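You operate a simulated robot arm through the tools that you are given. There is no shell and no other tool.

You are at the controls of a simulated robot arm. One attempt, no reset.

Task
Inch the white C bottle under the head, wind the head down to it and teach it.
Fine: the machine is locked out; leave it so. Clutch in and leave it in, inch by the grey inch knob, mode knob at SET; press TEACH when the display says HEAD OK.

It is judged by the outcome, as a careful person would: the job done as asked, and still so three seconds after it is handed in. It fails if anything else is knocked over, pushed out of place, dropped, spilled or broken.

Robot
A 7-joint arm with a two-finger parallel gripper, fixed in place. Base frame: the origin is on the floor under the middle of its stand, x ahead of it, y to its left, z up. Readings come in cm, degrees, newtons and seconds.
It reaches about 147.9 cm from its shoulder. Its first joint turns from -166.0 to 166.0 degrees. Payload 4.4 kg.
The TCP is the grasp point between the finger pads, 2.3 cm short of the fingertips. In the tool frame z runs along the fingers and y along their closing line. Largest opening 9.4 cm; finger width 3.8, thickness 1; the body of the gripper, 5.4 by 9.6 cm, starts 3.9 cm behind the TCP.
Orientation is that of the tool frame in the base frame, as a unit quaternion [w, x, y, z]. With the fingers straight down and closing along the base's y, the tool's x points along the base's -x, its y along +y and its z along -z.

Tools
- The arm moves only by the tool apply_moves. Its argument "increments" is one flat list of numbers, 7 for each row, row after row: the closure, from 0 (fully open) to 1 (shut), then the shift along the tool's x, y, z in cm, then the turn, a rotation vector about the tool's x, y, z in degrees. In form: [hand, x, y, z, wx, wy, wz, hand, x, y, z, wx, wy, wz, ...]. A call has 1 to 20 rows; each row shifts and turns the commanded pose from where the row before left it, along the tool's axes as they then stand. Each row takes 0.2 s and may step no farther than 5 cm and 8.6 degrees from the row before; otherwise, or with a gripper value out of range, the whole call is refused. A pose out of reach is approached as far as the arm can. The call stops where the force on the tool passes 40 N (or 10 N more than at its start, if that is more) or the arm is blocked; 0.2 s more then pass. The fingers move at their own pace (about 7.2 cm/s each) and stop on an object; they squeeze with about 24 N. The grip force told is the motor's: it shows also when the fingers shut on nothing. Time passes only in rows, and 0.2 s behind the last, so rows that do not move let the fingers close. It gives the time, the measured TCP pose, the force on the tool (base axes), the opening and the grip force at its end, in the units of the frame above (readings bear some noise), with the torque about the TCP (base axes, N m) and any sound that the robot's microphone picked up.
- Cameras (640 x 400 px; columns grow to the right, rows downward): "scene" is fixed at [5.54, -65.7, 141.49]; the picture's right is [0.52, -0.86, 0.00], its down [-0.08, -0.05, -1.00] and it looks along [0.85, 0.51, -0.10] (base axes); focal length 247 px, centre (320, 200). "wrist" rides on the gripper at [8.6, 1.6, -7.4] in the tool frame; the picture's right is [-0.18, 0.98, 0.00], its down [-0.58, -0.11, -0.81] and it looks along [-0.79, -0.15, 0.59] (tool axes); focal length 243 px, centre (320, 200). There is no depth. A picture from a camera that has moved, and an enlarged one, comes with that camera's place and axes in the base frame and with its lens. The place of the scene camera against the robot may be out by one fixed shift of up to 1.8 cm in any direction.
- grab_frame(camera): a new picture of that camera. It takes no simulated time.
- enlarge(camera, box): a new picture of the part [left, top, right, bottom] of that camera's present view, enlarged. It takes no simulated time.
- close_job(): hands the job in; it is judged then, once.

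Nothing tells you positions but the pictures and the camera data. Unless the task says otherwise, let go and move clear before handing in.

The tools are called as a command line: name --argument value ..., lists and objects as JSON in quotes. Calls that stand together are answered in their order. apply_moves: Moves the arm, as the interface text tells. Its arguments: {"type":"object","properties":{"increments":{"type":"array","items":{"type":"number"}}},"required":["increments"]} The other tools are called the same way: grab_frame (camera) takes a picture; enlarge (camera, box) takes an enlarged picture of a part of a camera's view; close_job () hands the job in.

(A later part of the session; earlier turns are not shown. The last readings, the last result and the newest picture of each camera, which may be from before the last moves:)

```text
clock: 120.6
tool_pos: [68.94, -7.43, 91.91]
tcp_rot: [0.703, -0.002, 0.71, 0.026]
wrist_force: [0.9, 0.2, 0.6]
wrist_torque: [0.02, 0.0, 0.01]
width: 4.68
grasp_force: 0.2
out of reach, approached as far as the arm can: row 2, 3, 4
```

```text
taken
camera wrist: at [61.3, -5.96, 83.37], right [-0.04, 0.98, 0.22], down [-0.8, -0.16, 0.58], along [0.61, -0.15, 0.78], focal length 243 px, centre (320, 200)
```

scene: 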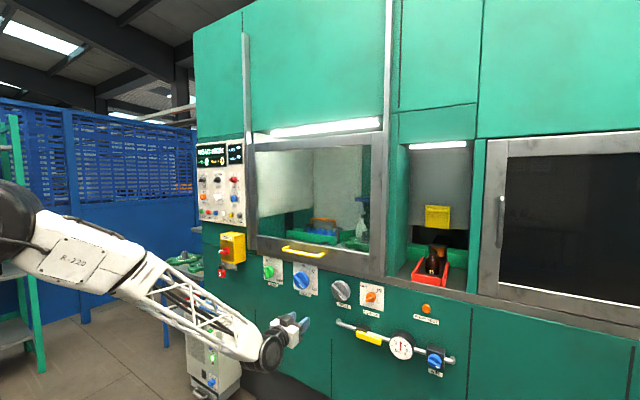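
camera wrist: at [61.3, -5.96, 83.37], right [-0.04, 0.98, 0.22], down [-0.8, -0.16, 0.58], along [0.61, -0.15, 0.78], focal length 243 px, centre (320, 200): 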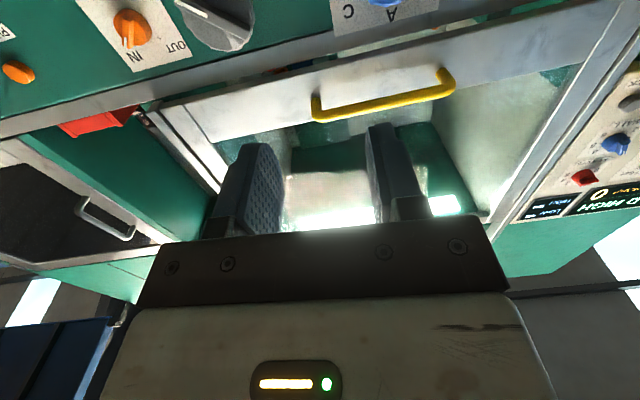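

At roll 0° it stops at y≈-7. By the earlier pattern, a more positive roll should free it, so I'll roll to +64° and try again.

apply_moves --increments '[0.5, 0, 0, 0, 0, 0, 8, 0.5, 0, 0, 0, 0, 0, 8, 0.5, 0, 0, 0, 0, 0, 8, 0.5, 0, 0, 0, 0, 0, 8, 0.5, 0, 0, 0, 0, 0, 8, 0.5, 0, 0, 0, 0, 0, 8, 0.5, 0, 0, 0, 0, 0, 8, 0.5, 0, 0, 0, 0, 0, 8]'

```text
clock: 122.4
tool_pos: [68.48, -9.59, 92.41]
tcp_rot: [0.591, 0.384, 0.595, 0.386]
wrist_force: [-0.1, 0.2, -0.8]
wrist_torque: [0.0, 0.03, 0.01]
width: 4.69
grasp_force: 0.2
out of reach, approached as far as the arm can: row 1, 2
```

Free again at roll 66°. I'll try moving left to y≈1.5 from here.

apply_moves --increments '[0.5, 3.57, 0.97, 0, 0, 0, 0, 0.5, 3.57, 0.97, 0, 0, 0, 0, 0.5, 3.57, 0.97, 0, 0, 0, 0]'

grab_frame --camera "wrist"

grab_frame --camera "scene"

```text
clock: 123.2
tool_pos: [67.1, -7.59, 92.51]
tcp_rot: [0.584, 0.377, 0.601, 0.393]
wrist_force: [0.4, 0.3, 0.3]
wrist_torque: [0.01, -0.01, -0.02]
width: 4.7
grasp_force: 0.1
out of reach, approached as far as the arm can: row 1, 2, 3
```

```text
taken
camera wrist: at [59.38, 0.63, 90.46], right [0.0, 0.23, 0.97], down [-0.79, -0.6, 0.14], along [0.62, -0.76, 0.18], focal length 243 px, centre (320, 200)
```

wrist: 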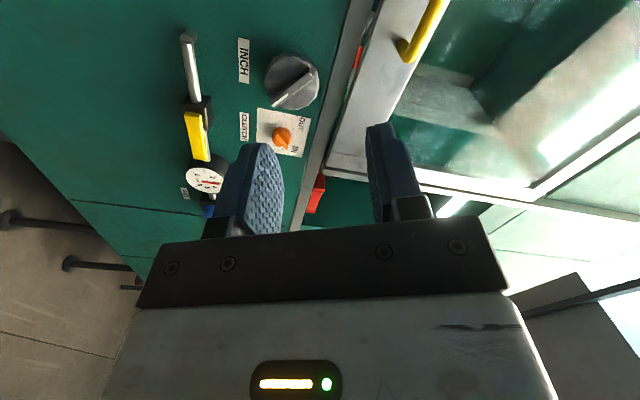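

```text
taken
```

scene: 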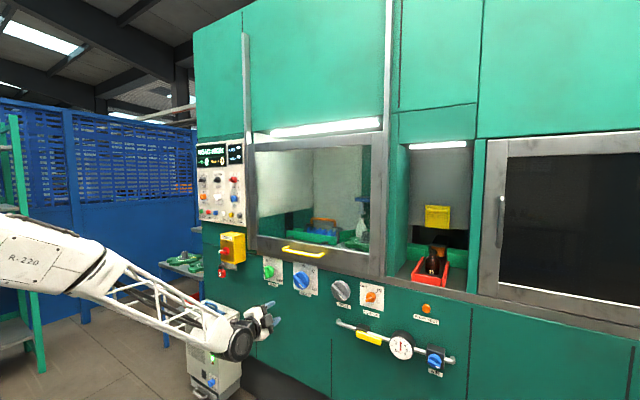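

Between y≈-8 and +9 a dead-level, straight-on pose isn't available to this wrist. If I point the fingers about 12° left, HEAD (y≈1.5) should be reachable, and the grip mismatch on the wing would be under 9°. I'll test that in free space.

apply_moves --increments '[0.5, 0, 0, 0, -2.45, 5.5, 0, 0.5, 0, 0, 0, -2.45, 5.5, 0, 0.5, 0.91, -0.14, 3.46, 0, 0, 0, 0.5, 0.91, -0.14, 3.46, 0, 0, 0]'

```text
clock: 124.2
tool_pos: [73.73, -4.52, 91.29]
tcp_rot: [0.549, 0.321, 0.631, 0.444]
wrist_force: [-0.7, -1.0, -0.3]
wrist_torque: [-0.01, 0.01, -0.02]
width: 4.71
grasp_force: 0.1
```

Reachable with the 12° yaw. I'll continue to the pre-grasp point and roll toward 135° to match the wing.

apply_moves --increments '[0.5, 0.91, -0.14, 3.46, 0, 0, 0, 0.5, 0.91, -0.14, 3.46, 0, 0, 0, 0.5, 0, 0, 0, 0, 0, 8.5, 0.5, 0, 0, 0, 0, 0, 8.5, 0.5, 0, 0, 0, 0, 0, 8.5, 0.5, 0, 0, 0, 0, 0, 8.5, 0.5, 0, 0, 0, 0, 0, 8.5, 0.5, 0, 0, 0, 0, 0, 8.5, 0.5, 0, 0, 0, 0, 0, 8.5, 0.5, 0, 0, 0, 0, 0, 8.5]'

grab_frame --camera "wrist"

grab_frame --camera "scene"

```text
clock: 126.4
tool_pos: [80.1, -1.72, 90.55]
tcp_rot: [0.206, 0.619, 0.343, 0.676]
wrist_force: [-0.2, 0.3, -0.6]
wrist_torque: [0.03, 0.01, -0.01]
width: 4.68
grasp_force: 0.0
```

```text
taken
camera wrist: at [71.67, 1.6, 97.72], right [0.17, -0.8, 0.58], down [-0.72, -0.5, -0.48], along [0.68, -0.33, -0.66], focal length 243 px, centre (320, 200)
```

wrist: 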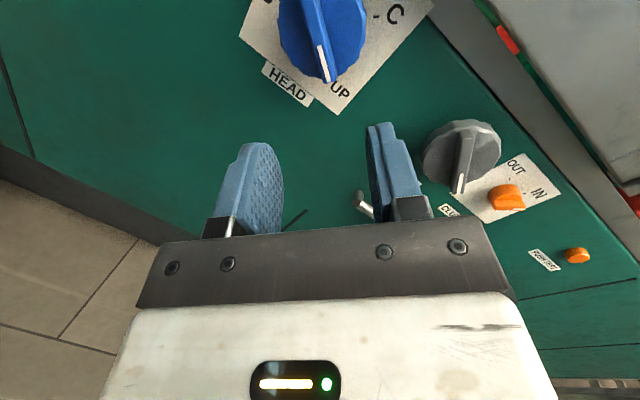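

```text
taken
```

scene: 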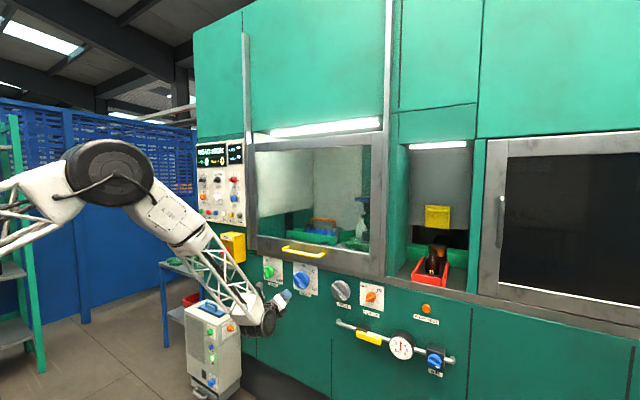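

That works well: roll 134° with HEAD straight ahead and its wing nearly aligned. I'll advance 8 cm for a closer look.

apply_moves --increments '[0.4, 0, 0, 4, 0, 0, 0, 0.4, 0, 0, 4, 0, 0, 0]'

grab_frame --camera "wrist"

enlarge --camera "wrist" --box '[200, 0, 440, 200]'

enlarge --camera "scene" --box '[260, 250, 330, 310]'

```text
clock: 127.0
tool_pos: [87.94, 0.18, 90.44]
tcp_rot: [0.205, 0.619, 0.345, 0.675]
wrist_force: [-0.7, 0.2, 0.1]
wrist_torque: [0.03, -0.01, 0.03]
width: 5.63
grasp_force: 0.1
```

```text
taken
camera wrist: at [79.56, 3.47, 97.7], right [0.17, -0.8, 0.58], down [-0.72, -0.5, -0.48], along [0.67, -0.33, -0.66], focal length 243 px, centre (320, 200)
```

wrist: 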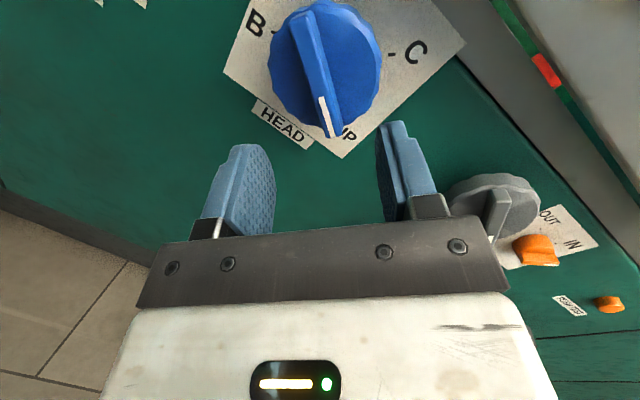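

```text
2.00 times, centred on (320, 100) of wrist
camera zoom: at [79.56, 3.47, 97.7], right [0.17, -0.8, 0.58], down [-0.72, -0.5, -0.48], along [0.67, -0.33, -0.66], focal length 485 px, centre (320, 400)
```

zoom: 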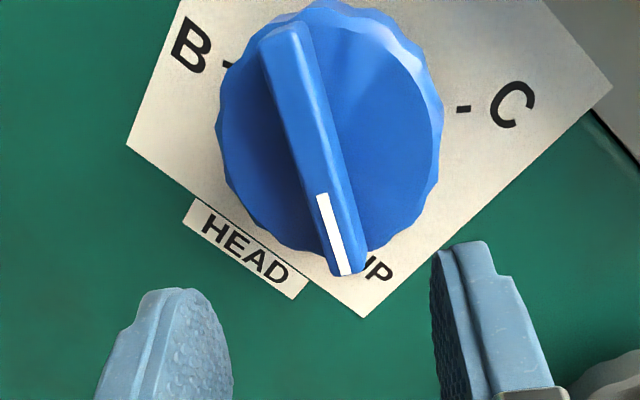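

```text
6.67 times, centred on (295, 280) of scene
camera zoom: at [5.54, -65.7, 141.49], right [0.52, -0.86, 0.0], down [-0.08, -0.05, -1.0], along [0.85, 0.51, -0.1], focal length 1647 px, centre (487, -333)
```

zoom: 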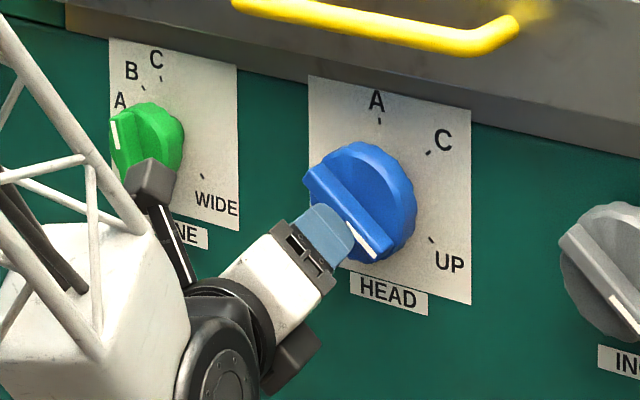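

HEAD's dial reads B, A, C, UP, with the pointer at UP (about 130°) and C at +45°. The wing centre is (95.7, 1.9, 90.75). I'll stop a little in front and test the full 90° counter-clockwise sweep in free space first.

apply_moves --increments '[0.5, 0.19, 0.24, 3.1, 0, 0, 0, 0.5, 0, 0, 0, 0, 0, -8.2, 0.5, 0, 0, 0, 0, 0, -8.2, 0.5, 0, 0, 0, 0, 0, -8.2, 0.5, 0, 0, 0, 0, 0, -8.2, 0.5, 0, 0, 0, 0, 0, -8.2, 0.5, 0, 0, 0, 0, 0, -8.2, 0.5, 0, 0, 0, 0, 0, -8.2, 0.5, 0, 0, 0, 0, 0, -8.2, 0.5, 0, 0, 0, 0, 0, -8.2, 0.5, 0, 0, 0, 0, 0, -8.2, 0.5, 0, 0, 0, 0, 0, -8.2]'

grab_frame --camera "wrist"

```text
clock: 129.6
tool_pos: [90.8, 0.58, 90.71]
tcp_rot: [0.624, 0.193, 0.681, 0.33]
wrist_force: [0.0, 0.4, 0.2]
wrist_torque: [-0.03, 0.01, -0.02]
width: 4.7
grasp_force: 0.1
```

```text
taken
camera wrist: at [82.04, 5.91, 85.57], right [-0.12, 0.57, 0.81], down [-0.69, -0.64, 0.35], along [0.72, -0.52, 0.47], focal length 243 px, centre (320, 200)
```

wrist: 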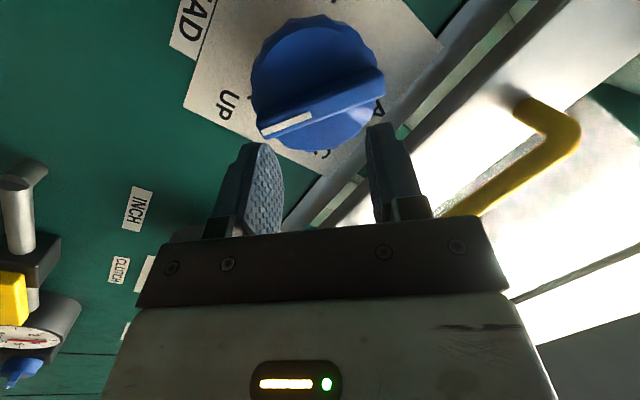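

The whole sweep is reachable. I'll roll back to match the wing (131°) and close in carefully.

apply_moves --increments '[0.5, 0, 0, 0, 0, 0, 7.9, 0.5, 0, 0, 0, 0, 0, 7.9, 0.5, 0, 0, 0, 0, 0, 7.9, 0.5, 0, 0, 0, 0, 0, 7.9, 0.5, 0, 0, 0, 0, 0, 7.9, 0.5, 0, 0, 0, 0, 0, 7.9, 0.5, 0, 0, 0, 0, 0, 7.9, 0.5, 0, 0, 0, 0, 0, 7.9, 0.5, 0, 0, 0, 0, 0, 7.9, 0.5, 0, 0, 0, 0, 0, 7.9, 0.5, 0, 0, 0, 0, 0, 7.9, 0.5, 0.15, -0.08, 1.5, 0, 0, 0, 0.5, 0, 0, 0.8, 0, 0, 0]'

enlarge --camera "wrist" --box '[200, 20, 440, 240]'

enlarge --camera "scene" --box '[260, 250, 330, 310]'

```text
clock: 132.4
tool_pos: [93.05, 1.22, 90.79]
tcp_rot: [0.225, 0.609, 0.361, 0.669]
wrist_force: [0.7, -0.3, -0.6]
wrist_torque: [-0.01, 0.01, 0.01]
width: 4.7
grasp_force: 0.0
```

```text
1.82 times, centred on (320, 130) of wrist
camera zoom: at [84.7, 4.96, 97.74], right [0.16, -0.76, 0.63], down [-0.71, -0.53, -0.46], along [0.68, -0.37, -0.63], focal length 441 px, centre (320, 327)
```

zoom: 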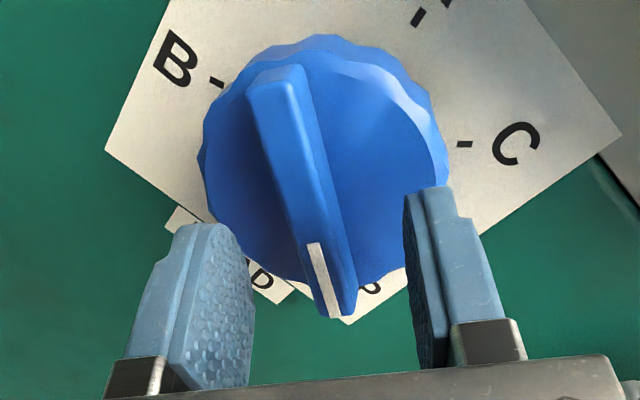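

```text
6.67 times, centred on (295, 280) of scene
camera zoom: at [5.54, -65.7, 141.49], right [0.52, -0.86, 0.0], down [-0.08, -0.05, -1.0], along [0.85, 0.51, -0.1], focal length 1647 px, centre (487, -333)
```

zoom: 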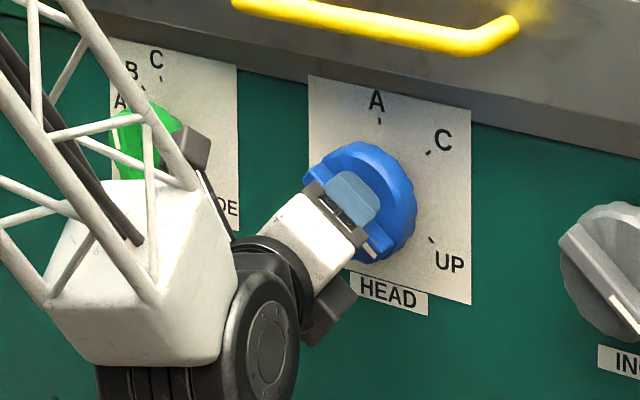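

The wing sits midway between the fingers. I'll advance the last centimetre gently and close on it.

apply_moves --increments '[0.5, 0, 0, 0.5, 0, 0, 0, 0.5, 0, 0, 0.4, 0, 0, 0, 0.5, 0, 0, 0.3, 0, 0, 0, 0.5, 0, 0, 0, 0, 0, 0]'

enlarge --camera "wrist" --box '[200, 20, 440, 240]'

```text
clock: 133.4
tool_pos: [94.23, 1.44, 90.74]
tcp_rot: [0.226, 0.608, 0.361, 0.669]
wrist_force: [0.4, -1.0, 0.1]
wrist_torque: [-0.02, -0.02, 0.02]
width: 4.7
grasp_force: 0.1
```

```text
1.82 times, centred on (320, 130) of wrist
camera zoom: at [85.81, 5.25, 97.69], right [0.16, -0.76, 0.63], down [-0.71, -0.53, -0.46], along [0.68, -0.37, -0.63], focal length 441 px, centre (320, 327)
```

zoom: 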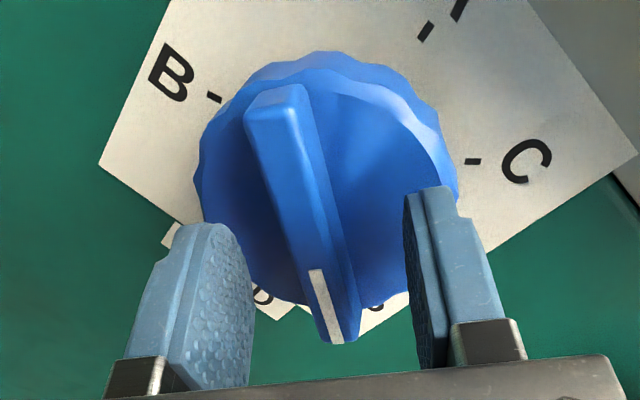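

No contact yet. One more 0.3 cm, then close.

apply_moves --increments '[0.5, 0, 0, 0.3, 0, 0, 0, 1, 0, 0, 0, 0, 0, 0, 1, 0, 0, 0, 0, 0, 0, 1, 0, 0, 0, 0, 0, 0, 1, 0, 0, 0, 0, 0, 0]'

enlarge --camera "wrist" --box '[200, 20, 440, 240]'

enlarge --camera "scene" --box '[190, 135, 250, 175]'

enlarge --camera "scene" --box '[332, 185, 376, 255]'

```text
clock: 134.7
tool_pos: [94.49, 1.7, 90.69]
tcp_rot: [0.225, 0.609, 0.362, 0.669]
wrist_force: [8.1, 6.7, -3.8]
wrist_torque: [0.05, -0.44, 0.03]
width: 1.52
grasp_force: 44.7
stopped in row 5: the force on the tool passed its limit at 41 N (the readings are from after the stop); the commanded pose is now the measured one
```

```text
1.82 times, centred on (320, 130) of wrist
camera zoom: at [86.04, 5.41, 97.51], right [0.17, -0.76, 0.63], down [-0.71, -0.53, -0.46], along [0.68, -0.37, -0.63], focal length 441 px, centre (320, 327)
```

zoom: 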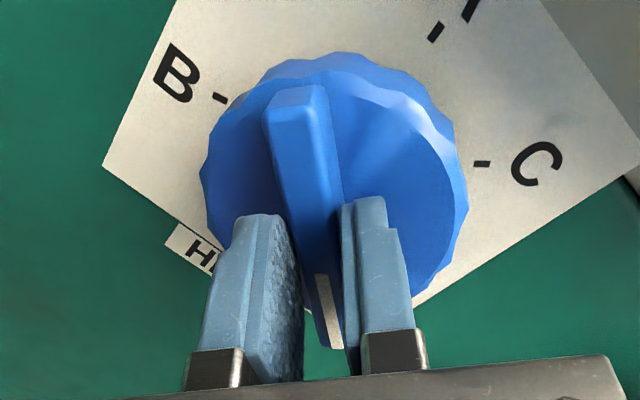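

```text
10.00 times, centred on (220, 155) of scene
camera zoom: at [5.54, -65.7, 141.49], right [0.52, -0.86, 0.0], down [-0.08, -0.05, -1.0], along [0.85, 0.51, -0.1], focal length 2470 px, centre (1320, 650)
```

zoom: 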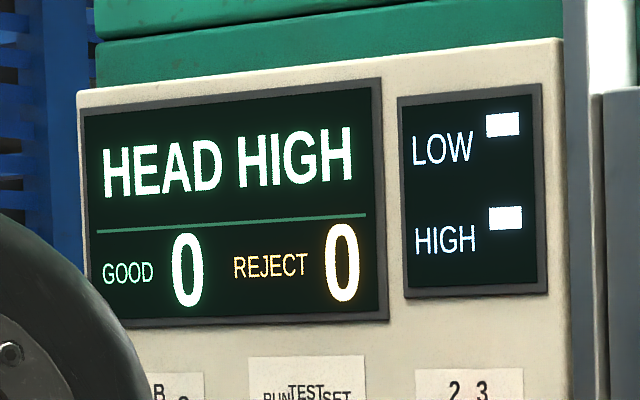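

```text
5.71 times, centred on (354, 220) of scene
camera zoom: at [5.54, -65.7, 141.49], right [0.52, -0.86, 0.0], down [-0.08, -0.05, -1.0], along [0.85, 0.51, -0.1], focal length 1412 px, centre (126, 86)
```

zoom: 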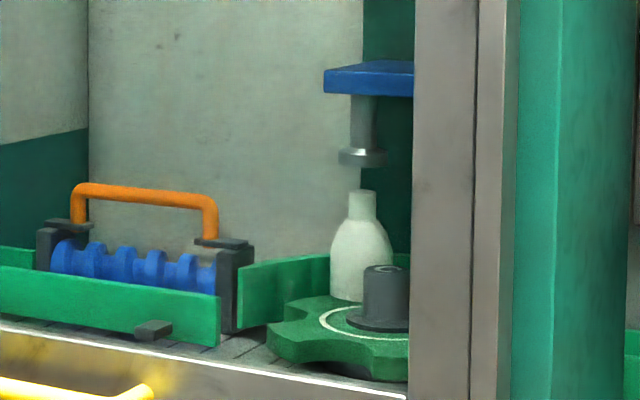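

HEAD is gripped (1.52 cm), the display reads HEAD HIGH and the bottle is still centred. I'll wind counter-clockwise in 3° steps, watching load and display.

apply_moves --increments '[1, 0, 0, 0, 0, 0, -3, 1, 0, 0, 0, 0, 0, -3, 1, 0, 0, 0, 0, 0, -3, 1, 0, 0, 0, 0, 0, -3, 1, 0, 0, 0, 0, 0, -3, 1, 0, 0, 0, 0, 0, -3, 1, 0, 0, 0, 0, 0, 0]'

enlarge --camera "scene" --box '[332, 185, 376, 255]'

enlarge --camera "wrist" --box '[200, 20, 440, 240]'

```text
clock: 136.3
tool_pos: [94.43, 1.66, 90.41]
tcp_rot: [0.327, 0.546, 0.454, 0.624]
wrist_force: [-0.1, 10.8, -23.2]
wrist_torque: [-0.06, -0.12, 0.37]
width: 1.47
grasp_force: 45.0
```

```text
5.71 times, centred on (354, 220) of scene
camera zoom: at [5.54, -65.7, 141.49], right [0.52, -0.86, 0.0], down [-0.08, -0.05, -1.0], along [0.85, 0.51, -0.1], focal length 1412 px, centre (126, 86)
```

zoom: 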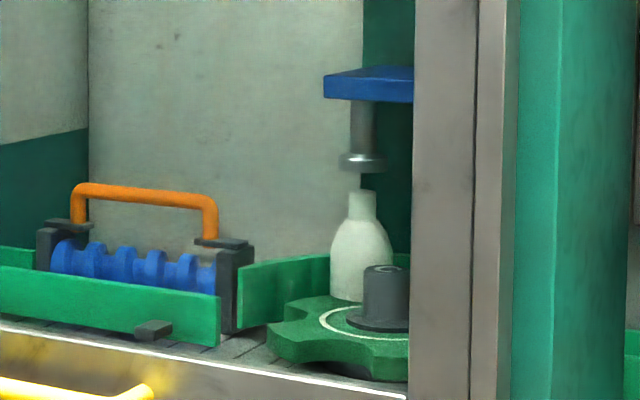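

```text
1.82 times, centred on (320, 130) of wrist
camera zoom: at [85.61, 7.22, 95.43], right [0.12, -0.53, 0.84], down [-0.69, -0.65, -0.32], along [0.72, -0.54, -0.45], focal length 441 px, centre (320, 327)
```

zoom: 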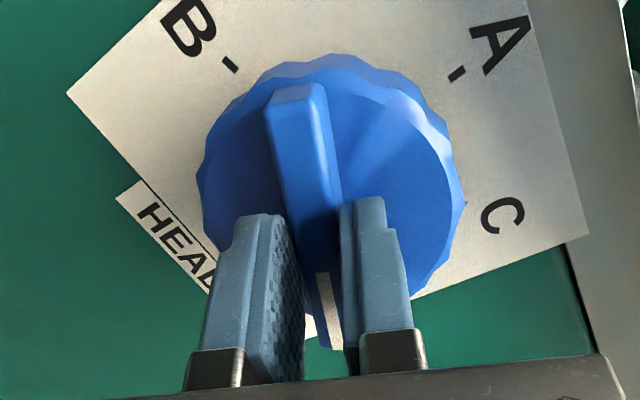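

The head is coming down smoothly, about 5 px per 18° with around 19 px left to the cap, which matches C being 90° away. I'll ease the load and continue.

apply_moves --increments '[1, 0, -0.06, 0, 0, 0, 0, 1, 0, 0, 0, 0, 0, -3, 1, 0, 0, 0, 0, 0, -3, 1, 0, 0, 0, 0, 0, -3, 1, 0, 0, 0, 0, 0, -3, 1, 0, 0, 0, 0, 0, -3, 1, 0, 0, 0, 0, 0, -3, 1, 0, 0, 0, 0, 0, 0]'

enlarge --camera "scene" --box '[332, 185, 376, 255]'

enlarge --camera "scene" --box '[190, 135, 250, 175]'

```text
clock: 138.1
tool_pos: [94.44, 1.69, 90.45]
tcp_rot: [0.421, 0.467, 0.533, 0.566]
wrist_force: [-12.5, -0.1, -20.0]
wrist_torque: [-0.13, -0.03, 0.13]
width: 1.38
grasp_force: 44.8
```

```text
5.71 times, centred on (354, 220) of scene
camera zoom: at [5.54, -65.7, 141.49], right [0.52, -0.86, 0.0], down [-0.08, -0.05, -1.0], along [0.85, 0.51, -0.1], focal length 1412 px, centre (126, 86)
```

zoom: 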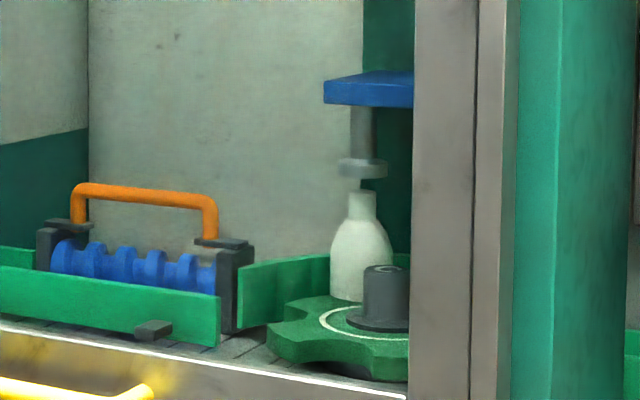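

```text
10.00 times, centred on (220, 155) of scene
camera zoom: at [5.54, -65.7, 141.49], right [0.52, -0.86, 0.0], down [-0.08, -0.05, -1.0], along [0.85, 0.51, -0.1], focal length 2470 px, centre (1320, 650)
```

zoom: 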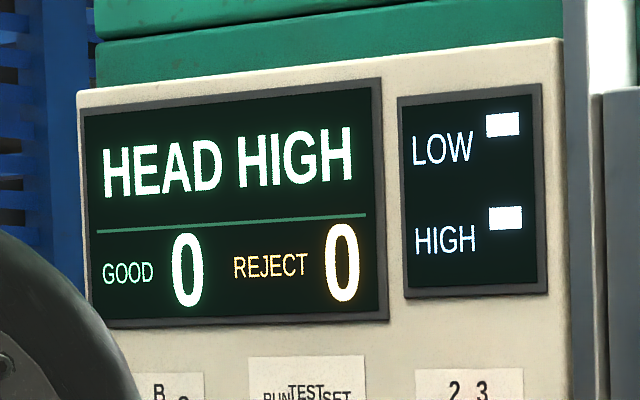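

The gap to the cap is about 13 px, so about 40° remains, and the display still reads HEAD HIGH. I'll continue 18° more.

apply_moves --increments '[1, 0, -0.04, -0.02, 0, 0, 0, 1, 0, 0, 0, 0, 0, -3, 1, 0, 0, 0, 0, 0, -3, 1, 0, 0, 0, 0, 0, -3, 1, 0, 0, 0, 0, 0, -3, 1, 0, 0, 0, 0, 0, -3, 1, 0, 0, 0, 0, 0, 0]'

enlarge --camera "scene" --box '[350, 204, 374, 244]'

enlarge --camera "scene" --box '[190, 135, 250, 175]'

enlarge --camera "wrist" --box '[200, 20, 440, 240]'

```text
clock: 139.7
tool_pos: [94.37, 1.72, 90.48]
tcp_rot: [0.491, 0.394, 0.59, 0.506]
wrist_force: [2.8, 10.9, -23.2]
wrist_torque: [-0.11, 1.0, 0.5]
width: 1.41
grasp_force: 45.0
```

```text
10.00 times, centred on (362, 224) of scene
camera zoom: at [5.54, -65.7, 141.49], right [0.52, -0.86, 0.0], down [-0.08, -0.05, -1.0], along [0.85, 0.51, -0.1], focal length 2470 px, centre (-100, -40)
```

zoom: 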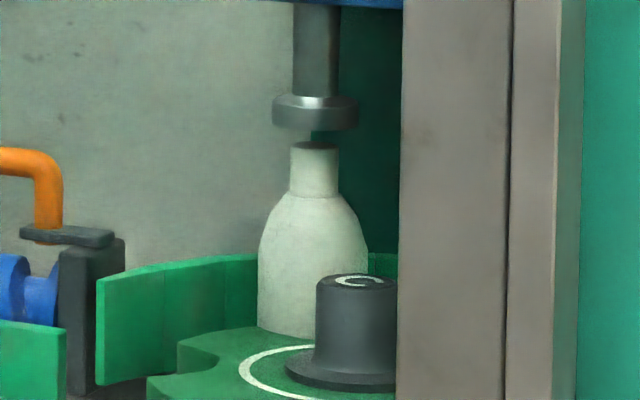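

```text
10.00 times, centred on (220, 155) of scene
camera zoom: at [5.54, -65.7, 141.49], right [0.52, -0.86, 0.0], down [-0.08, -0.05, -1.0], along [0.85, 0.51, -0.1], focal length 2470 px, centre (1320, 650)
```

zoom: 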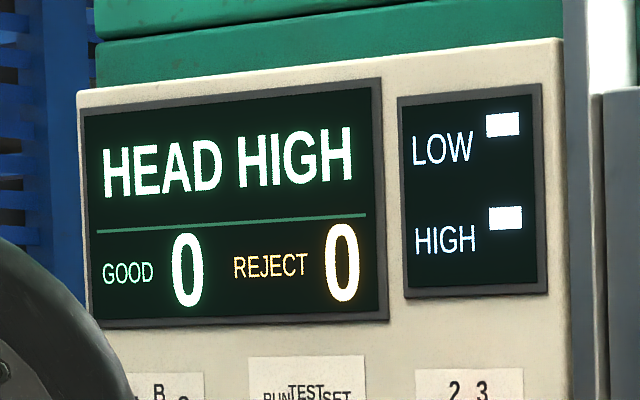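

```text
1.82 times, centred on (320, 130) of wrist
camera zoom: at [85.28, 8.63, 90.56], right [0.01, 0.0, 1.0], down [-0.66, -0.75, 0.0], along [0.75, -0.66, -0.01], focal length 441 px, centre (320, 327)
```

zoom: 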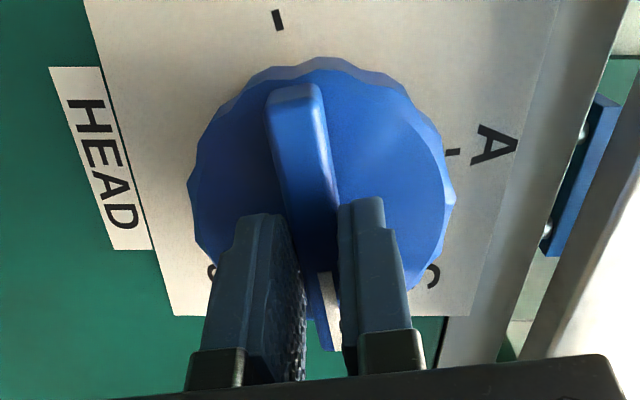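

The disc-to-cap gap still scales to roughly 35–43° of knob, consistent with the C mark. I'll continue 15° with a small downward relief.

apply_moves --increments '[1, 0, -0.04, 0, 0, 0, 0, 1, 0, 0, 0, 0, 0, -3, 1, 0, 0, 0, 0, 0, -3, 1, 0, 0, 0, 0, 0, -3, 1, 0, 0, 0, 0, 0, -3, 1, 0, 0, 0, 0, 0, -3, 1, 0, 0, 0, 0, 0, 0]'

enlarge --camera "scene" --box '[350, 204, 374, 244]'

enlarge --camera "scene" --box '[190, 135, 250, 175]'

enlarge --camera "wrist" --box '[200, 20, 440, 240]'

```text
clock: 141.3
tool_pos: [94.47, 1.53, 90.45]
tcp_rot: [0.553, 0.313, 0.636, 0.438]
wrist_force: [-1.3, 2.1, -19.7]
wrist_torque: [-0.05, 0.86, -0.05]
width: 1.46
grasp_force: 45.1
```

```text
10.00 times, centred on (362, 224) of scene
camera zoom: at [5.54, -65.7, 141.49], right [0.52, -0.86, 0.0], down [-0.08, -0.05, -1.0], along [0.85, 0.51, -0.1], focal length 2470 px, centre (-100, -40)
```

zoom: 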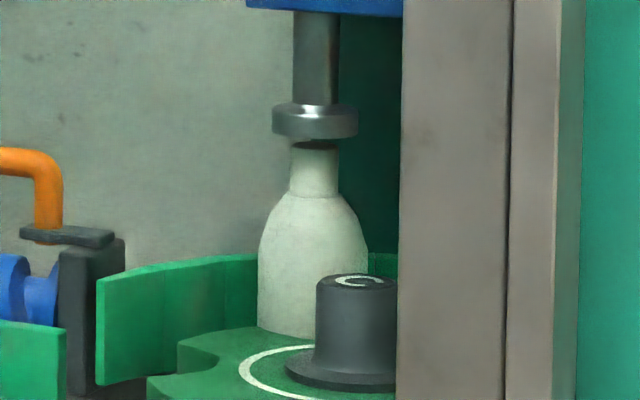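

```text
10.00 times, centred on (220, 155) of scene
camera zoom: at [5.54, -65.7, 141.49], right [0.52, -0.86, 0.0], down [-0.08, -0.05, -1.0], along [0.85, 0.51, -0.1], focal length 2470 px, centre (1320, 650)
```

zoom: 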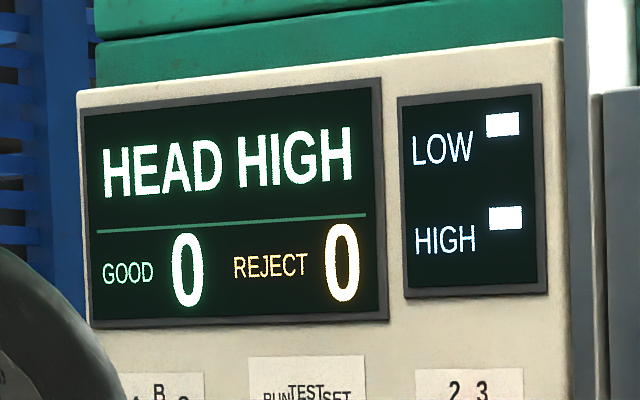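

```text
1.82 times, centred on (320, 130) of wrist
camera zoom: at [85.33, 8.31, 88.27], right [-0.05, 0.25, 0.97], down [-0.67, -0.73, 0.15], along [0.74, -0.64, 0.2], focal length 441 px, centre (320, 327)
```

zoom: 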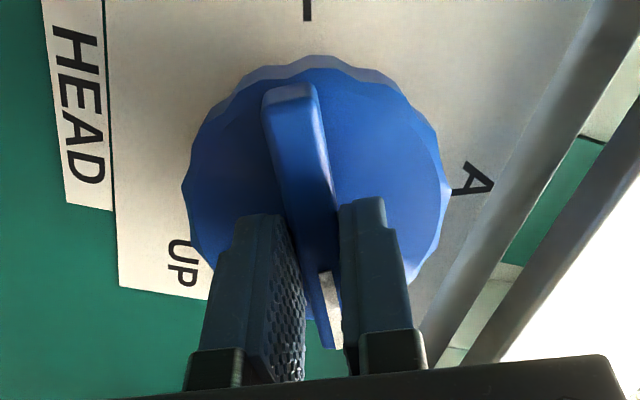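

The head is close, with the pointer at about 65°. I'll continue 9°, then go in very small steps.

apply_moves --increments '[1, 0, -0.03, 0, 0, 0, 0, 1, 0, 0, 0, 0, 0, -3, 1, 0, 0, 0, 0, 0, -3, 1, 0, 0, 0, 0, 0, -3, 1, 0, 0, 0, 0, 0, 0]'

enlarge --camera "scene" --box '[350, 204, 374, 244]'

enlarge --camera "scene" --box '[190, 135, 250, 175]'

```text
clock: 142.5
tool_pos: [94.48, 1.53, 90.55]
tcp_rot: [0.585, 0.262, 0.659, 0.393]
wrist_force: [5.0, 6.4, -13.8]
wrist_torque: [-0.08, 0.84, 0.04]
width: 1.47
grasp_force: 45.5
```

```text
10.00 times, centred on (362, 224) of scene
camera zoom: at [5.54, -65.7, 141.49], right [0.52, -0.86, 0.0], down [-0.08, -0.05, -1.0], along [0.85, 0.51, -0.1], focal length 2470 px, centre (-100, -40)
```

zoom: 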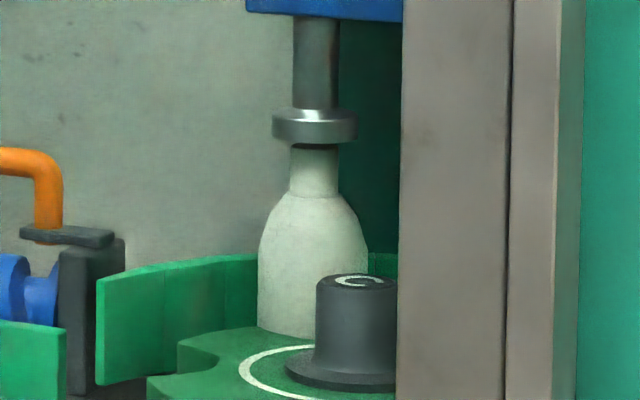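

```text
10.00 times, centred on (220, 155) of scene
camera zoom: at [5.54, -65.7, 141.49], right [0.52, -0.86, 0.0], down [-0.08, -0.05, -1.0], along [0.85, 0.51, -0.1], focal length 2470 px, centre (1320, 650)
```

zoom: 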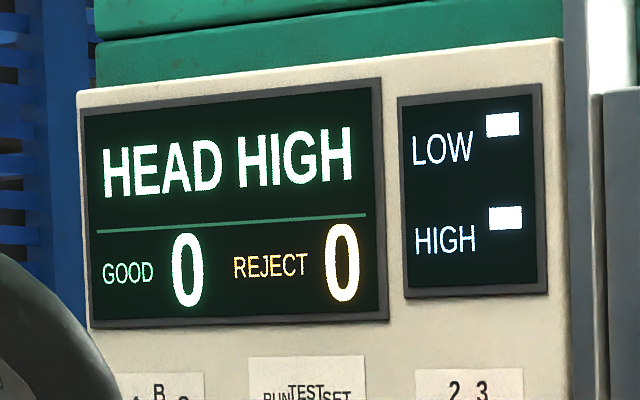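

There's a small gap left and still HEAD HIGH, with the pointer near 56°. I'll go 6° more.

apply_moves --increments '[1, 0, -0.02, 0, 0, 0, -2, 1, 0, 0, 0, 0, 0, -2, 1, 0, 0, 0, 0, 0, -2, 1, 0, 0, 0, 0, 0, 0]'

enlarge --camera "scene" --box '[350, 204, 374, 244]'

enlarge --camera "scene" --box '[190, 135, 250, 175]'

```text
clock: 143.5
tool_pos: [94.43, 1.52, 90.55]
tcp_rot: [0.605, 0.227, 0.671, 0.363]
wrist_force: [-9.0, 10.6, -6.7]
wrist_torque: [0.13, 0.54, -0.02]
width: 1.51
grasp_force: 44.6
```

```text
10.00 times, centred on (362, 224) of scene
camera zoom: at [5.54, -65.7, 141.49], right [0.52, -0.86, 0.0], down [-0.08, -0.05, -1.0], along [0.85, 0.51, -0.1], focal length 2470 px, centre (-100, -40)
```

zoom: 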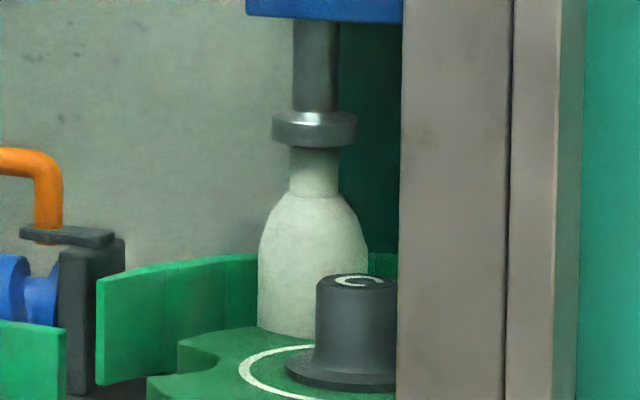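

```text
10.00 times, centred on (220, 155) of scene
camera zoom: at [5.54, -65.7, 141.49], right [0.52, -0.86, 0.0], down [-0.08, -0.05, -1.0], along [0.85, 0.51, -0.1], focal length 2470 px, centre (1320, 650)
```

zoom: 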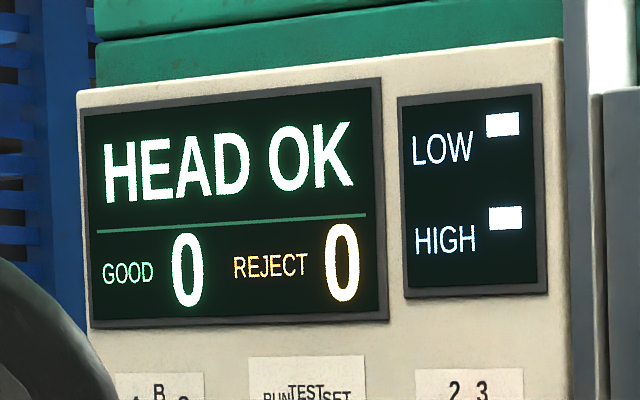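

The display reads HEAD OK. I'm probably at the edge of the band, since C sits a few degrees further, so I'll add 2.5° for margin and re-check before letting go.

apply_moves --increments '[1, 0, 0, 0, 0, 0, -1.25, 1, 0, 0, 0, 0, 0, -1.25, 1, 0, 0, 0, 0, 0, 0]'

enlarge --camera "scene" --box '[190, 135, 250, 175]'

enlarge --camera "scene" --box '[350, 204, 374, 244]'

```text
clock: 144.3
tool_pos: [94.48, 1.58, 90.49]
tcp_rot: [0.613, 0.212, 0.677, 0.348]
wrist_force: [-6.3, 20.1, -8.8]
wrist_torque: [0.04, 0.43, 0.06]
width: 1.49
grasp_force: 45.1
```

```text
10.00 times, centred on (220, 155) of scene
camera zoom: at [5.54, -65.7, 141.49], right [0.52, -0.86, 0.0], down [-0.08, -0.05, -1.0], along [0.85, 0.51, -0.1], focal length 2470 px, centre (1320, 650)
```

zoom: 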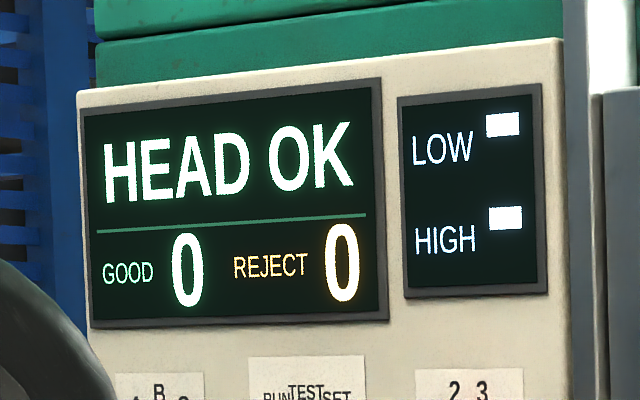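

```text
10.00 times, centred on (362, 224) of scene
camera zoom: at [5.54, -65.7, 141.49], right [0.52, -0.86, 0.0], down [-0.08, -0.05, -1.0], along [0.85, 0.51, -0.1], focal length 2470 px, centre (-100, -40)
```

zoom: 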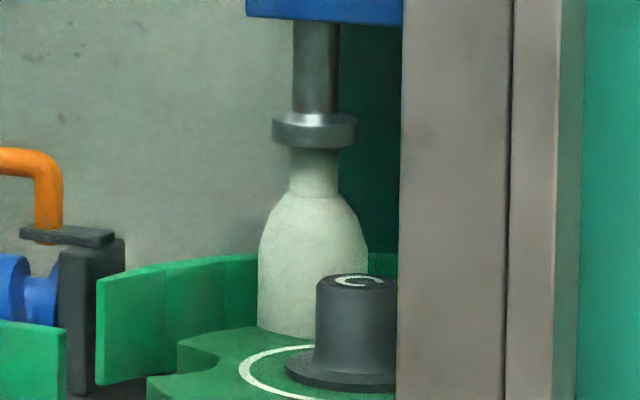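

HEAD OK holds. I'll release HEAD, back straight out and check that it stays.

apply_moves --increments '[0.5, 0, 0, 0, 0, 0, 0, 0.5, 0, 0, 0, 0, 0, 0, 0.5, 0, 0, -2.5, 0, 0, 0, 0.5, 0, 0, -4, 0, 0, 0, 0.5, 0, 0, -4.5, 0, 0, 0, 0.5, 0, 0, -4.5, 0, 0, 0, 0.5, 0, 0, -4.5, 0, 0, 0]'

grab_frame --camera "scene"

enlarge --camera "scene" --box '[190, 135, 250, 175]'

enlarge --camera "wrist" --box '[200, 0, 440, 150]'

```text
clock: 145.9
tool_pos: [74.94, -2.71, 90.42]
tcp_rot: [0.613, 0.213, 0.676, 0.351]
wrist_force: [-0.1, 0.2, 0.5]
wrist_torque: [-0.01, -0.05, 0.01]
width: 4.7
grasp_force: 0.1
```

```text
taken
```

scene: 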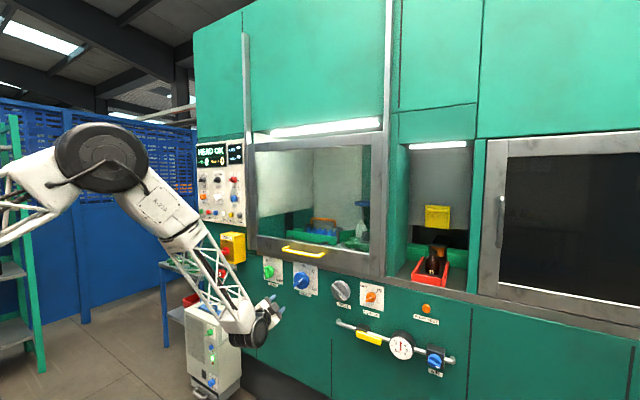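

```text
10.00 times, centred on (220, 155) of scene
camera zoom: at [5.54, -65.7, 141.49], right [0.52, -0.86, 0.0], down [-0.08, -0.05, -1.0], along [0.85, 0.51, -0.1], focal length 2470 px, centre (1320, 650)
```

zoom: 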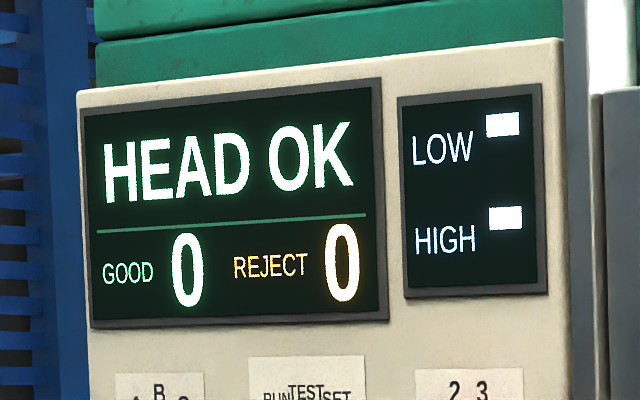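

```text
2.67 times, centred on (320, 75) of wrist
camera zoom: at [65.97, 2.93, 85.78], right [-0.11, 0.52, 0.85], down [-0.68, -0.66, 0.32], along [0.72, -0.54, 0.43], focal length 647 px, centre (320, 533)
```

zoom: 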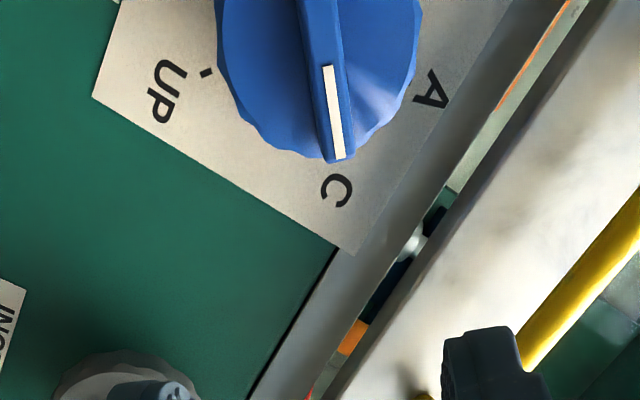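

HEAD rests exactly at C, the display reads HEAD OK and everything is steady. Last is TEACH (yellow), near (97, 50.5, 119). I'll take the arm back along the route that worked: right and level, then up and tipped down, then left.

apply_moves --increments '[0.5, -2.43, -2.15, -1.91, 0, 0, 0, 0.5, -2.43, -2.15, -1.91, 0, 0, 0, 0.5, -2.43, -2.15, -1.91, 0, 0, 0, 0.5, -2.43, -2.15, -1.91, 0, 0, 0, 0.5, 0, 0, 0, 1.91, -0.87, -7.82, 0.5, 0, 0, 0, 1.91, -0.87, -7.82, 0.5, 0, 0, 0, 1.91, -0.87, -7.82, 0.5, 0, 0, 0, 1.91, -0.87, -7.82, 0.5, 0, 0, 0, 1.91, -0.87, -7.82, 0.5, 0, 0, 0, 1.91, -0.87, -7.82]'

```text
clock: 148.1
tool_pos: [70.21, -16.83, 90.94]
tcp_rot: [0.707, 0.0, 0.707, -0.001]
wrist_force: [-2.0, -0.8, 0.4]
wrist_torque: [0.01, 0.02, 0.01]
width: 4.71
grasp_force: 0.0
```

Level at roll 0°, with no warnings. Now I'll go up with the fingers tipping down, along the reverse of the earlier route.

apply_moves --increments '[0.7, 0, 0, 0, 0, 4.4, 0, 0.9, 0, 0, 0, 0, 4.4, 0, 1, -2.5, 0.5, -2, 0, 0, 0, 1, -3, 0.5, -2, 0, 0, 0, 1, -3.6, 0.5, -2, 0, 0, 0, 1, -3.6, 0.5, -2, 0, 0, 0, 1, -3.5, 1.5, -0.5, 0, 0, 0, 1, -3.5, 1.5, -0.5, 0, 0, 0, 1, -3.5, 1.5, -0.5, 0, 0, 0]'

```text
clock: 150.1
tool_pos: [64.36, -10.33, 115.33]
tcp_rot: [0.65, 0.001, 0.76, 0.0]
wrist_force: [0.7, 0.6, -0.2]
wrist_torque: [-0.02, -0.03, 0.04]
width: 0.03
grasp_force: 24.0
```

Good. I'll tip the fingers down to about 58–60° and watch for warnings.

apply_moves --increments '[1, 0, 0, 0, 0, 8.2, 0, 1, 0, 0, 0, 0, 8.2, 0, 1, 0, 0, 0, 0, 8.2, 0, 1, 0, 0, 0, 0, 8.2, 0, 1, 0, 0, 0, 0, 8.2, 0, 1, 0, 0, 0, 0, 8.2, 0]'

```text
clock: 151.5
tool_pos: [64.25, -10.31, 115.12]
tcp_rot: [0.274, 0.005, 0.962, 0.005]
wrist_force: [0.4, -1.0, -2.7]
wrist_torque: [0.09, -0.11, 0.08]
width: 0.0
grasp_force: 23.8
```

Tipped down with no warnings. I'll go up and left to around (64, 50, 144).

apply_moves --increments '[1, -1.1, 4.29, -1.76, 0, 0, 0, 1, -1.1, 4.29, -1.76, 0, 0, 0, 1, -1.1, 4.29, -1.76, 0, 0, 0, 1, -1.1, 4.29, -1.76, 0, 0, 0, 1, -1.1, 4.29, -1.76, 0, 0, 0, 1, -1.1, 4.29, -1.76, 0, 0, 0, 1, -1.1, 4.29, -1.76, 0, 0, 0, 1, -1.1, 4.29, -1.76, 0, 0, 0, 1, -1.1, 4.29, -1.76, 0, 0, 0, 1, -1.1, 4.29, -1.76, 0, 0, 0, 1, -1.1, 4.29, -1.76, 0, 0, 0, 1, -1.1, 4.29, -1.76, 0, 0, 0, 1, -1.1, 4.29, -1.76, 0, 0, 0, 1, -1.1, 4.29, -1.76, 0, 0, 0]'

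grab_frame --camera "wrist"

grab_frame --camera "scene"

```text
clock: 154.5
tool_pos: [64.53, 49.88, 144.52]
tcp_rot: [0.275, 0.0, 0.961, 0.001]
wrist_force: [-1.2, -0.3, 0.1]
wrist_torque: [-0.01, -0.04, 0.0]
width: 0.0
grasp_force: 23.6
```

```text
taken
camera wrist: at [53.23, 51.47, 146.21], right [0.16, 0.98, 0.1], down [0.07, -0.11, 0.99], along [0.99, -0.15, -0.08], focal length 243 px, centre (320, 200)
```

wrist: 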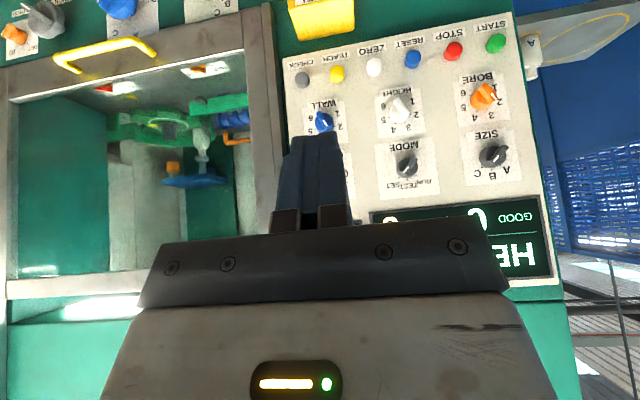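

```text
taken
```

scene: 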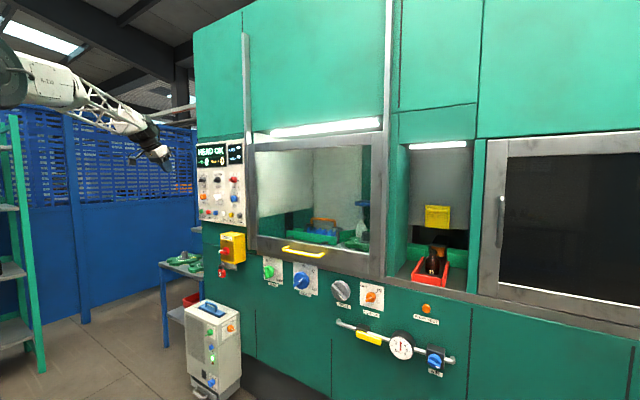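

I have a clear view of the panel with the fingers closed. I'll enlarge the TEACH area and the isolator box beneath it.

enlarge --camera "wrist" --box '[260, 0, 420, 110]'

enlarge --camera "scene" --box '[190, 195, 260, 290]'

enlarge --camera "scene" --box '[190, 135, 260, 225]'

```text
3.64 times, centred on (340, 55) of wrist
camera zoom: at [53.23, 51.47, 146.21], right [0.16, 0.98, 0.1], down [0.07, -0.11, 0.99], along [0.99, -0.15, -0.08], focal length 882 px, centre (247, 727)
```

zoom: 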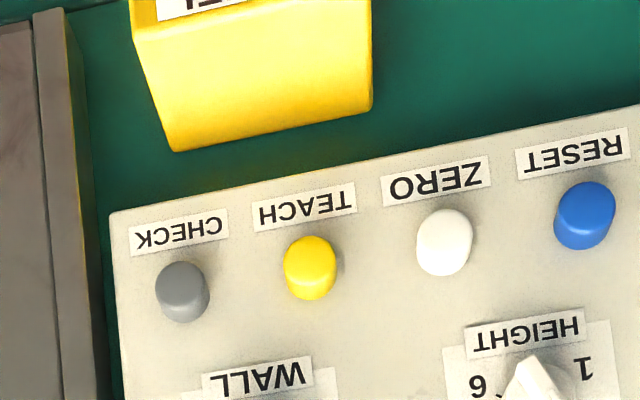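

```text
4.21 times, centred on (225, 242) of scene
camera zoom: at [5.54, -65.7, 141.49], right [0.52, -0.86, 0.0], down [-0.08, -0.05, -1.0], along [0.85, 0.51, -0.1], focal length 1040 px, centre (720, 21)
```

zoom: 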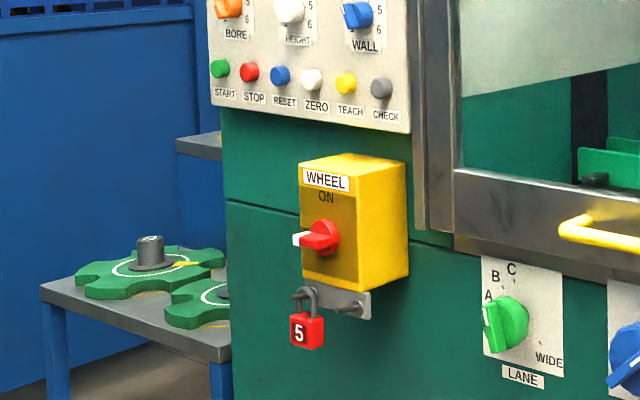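

```text
4.44 times, centred on (225, 180) of scene
camera zoom: at [5.54, -65.7, 141.49], right [0.52, -0.86, 0.0], down [-0.08, -0.05, -1.0], along [0.85, 0.51, -0.1], focal length 1098 px, centre (742, 289)
```

zoom: 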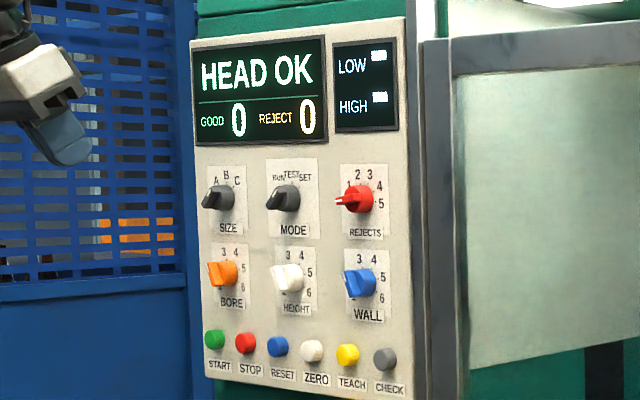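

TEACH's face is at about (97, 50.5, 119), and the isolator box top is at z≈107.6, so there's 11 cm of clearance. I'll level out and roll to -90°, which puts the wrist camera off to the right rather than down near the isolator.

apply_moves --increments '[1, 0, 0, 0, 0, -8.3, 0, 1, 0, 0, 0, 0, -8.3, 0, 1, 0, 0, 0, 0, -8.3, 0, 1, 0, 0, 0, 0, -8.3, 0, 1, 0, 0, 0, 0, -8.3, 0, 1, 0, 0, 0, 0, -8.3, 0, 1, 0, 0, 0, 0, -8.2, 0, 1, 0, 0, 0, 0, 0, -8.2, 1, 0, 0, 0, 0, 0, -8.2, 1, 0, 0, 0, 0, 0, -8.2, 1, 0, 0, 0, 0, 0, -8.2, 1, 0, 0, 0, 0, 0, -8.2, 1, 0, 0, 0, 0, 0, -8.2, 1, 0, 0, 0, 0, 0, -8.2, 1, 0, 0, 0, 0, 0, -8.2, 1, 0, 0, 0, 0, 0, -8.2, 1, 0, 0, 0, 0, 0, -8.2, 1, 0, 0, 0, 0, 0, -8]'

```text
clock: 158.3
tool_pos: [64.48, 49.67, 144.44]
tcp_rot: [-0.499, 0.501, -0.499, 0.501]
wrist_force: [-0.2, 0.1, 0.2]
wrist_torque: [-0.01, 0.01, -0.04]
width: 0.0
grasp_force: 24.9
```

Level at roll -90°, clean. I'll come down and forward to face TEACH from about 10 cm away.

apply_moves --increments '[1, -0.11, 3.63, 2.79, 0, 0, 0, 1, -0.11, 3.63, 2.79, 0, 0, 0, 1, -0.11, 3.63, 2.79, 0, 0, 0, 1, -0.11, 3.63, 2.79, 0, 0, 0, 1, -0.11, 3.63, 2.79, 0, 0, 0, 1, -0.11, 3.63, 2.79, 0, 0, 0, 1, -0.11, 3.63, 2.79, 0, 0, 0]'

grab_frame --camera "wrist"

enlarge --camera "scene" --box '[170, 180, 260, 250]'

```text
clock: 159.9
tool_pos: [83.99, 50.34, 118.95]
tcp_rot: [-0.5, 0.498, -0.5, 0.501]
wrist_force: [0.2, 0.5, 1.0]
wrist_torque: [0.01, 0.05, 0.03]
width: 0.01
grasp_force: 23.8
```

```text
taken
camera wrist: at [76.62, 41.64, 117.25], right [0.0, 0.19, -0.98], down [-0.81, 0.58, 0.11], along [0.59, 0.79, 0.15], focal length 243 px, centre (320, 200)
```

wrist: 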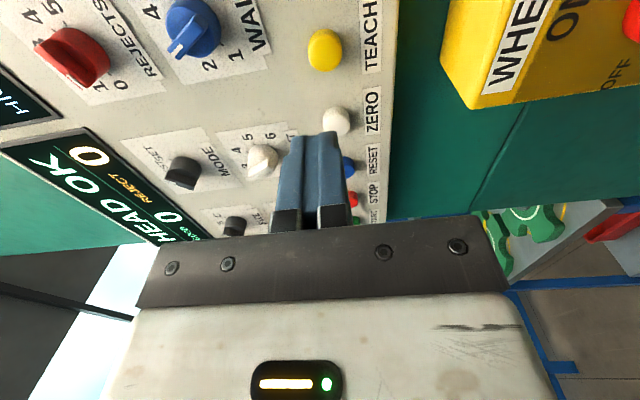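

```text
5.71 times, centred on (215, 215) of scene
camera zoom: at [5.54, -65.7, 141.49], right [0.52, -0.86, 0.0], down [-0.08, -0.05, -1.0], along [0.85, 0.51, -0.1], focal length 1412 px, centre (920, 114)
```

zoom: 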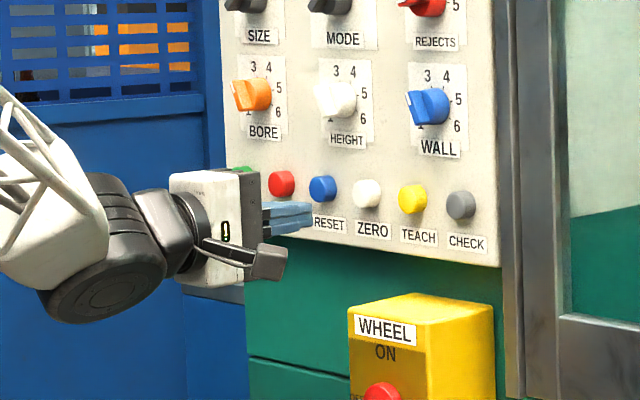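

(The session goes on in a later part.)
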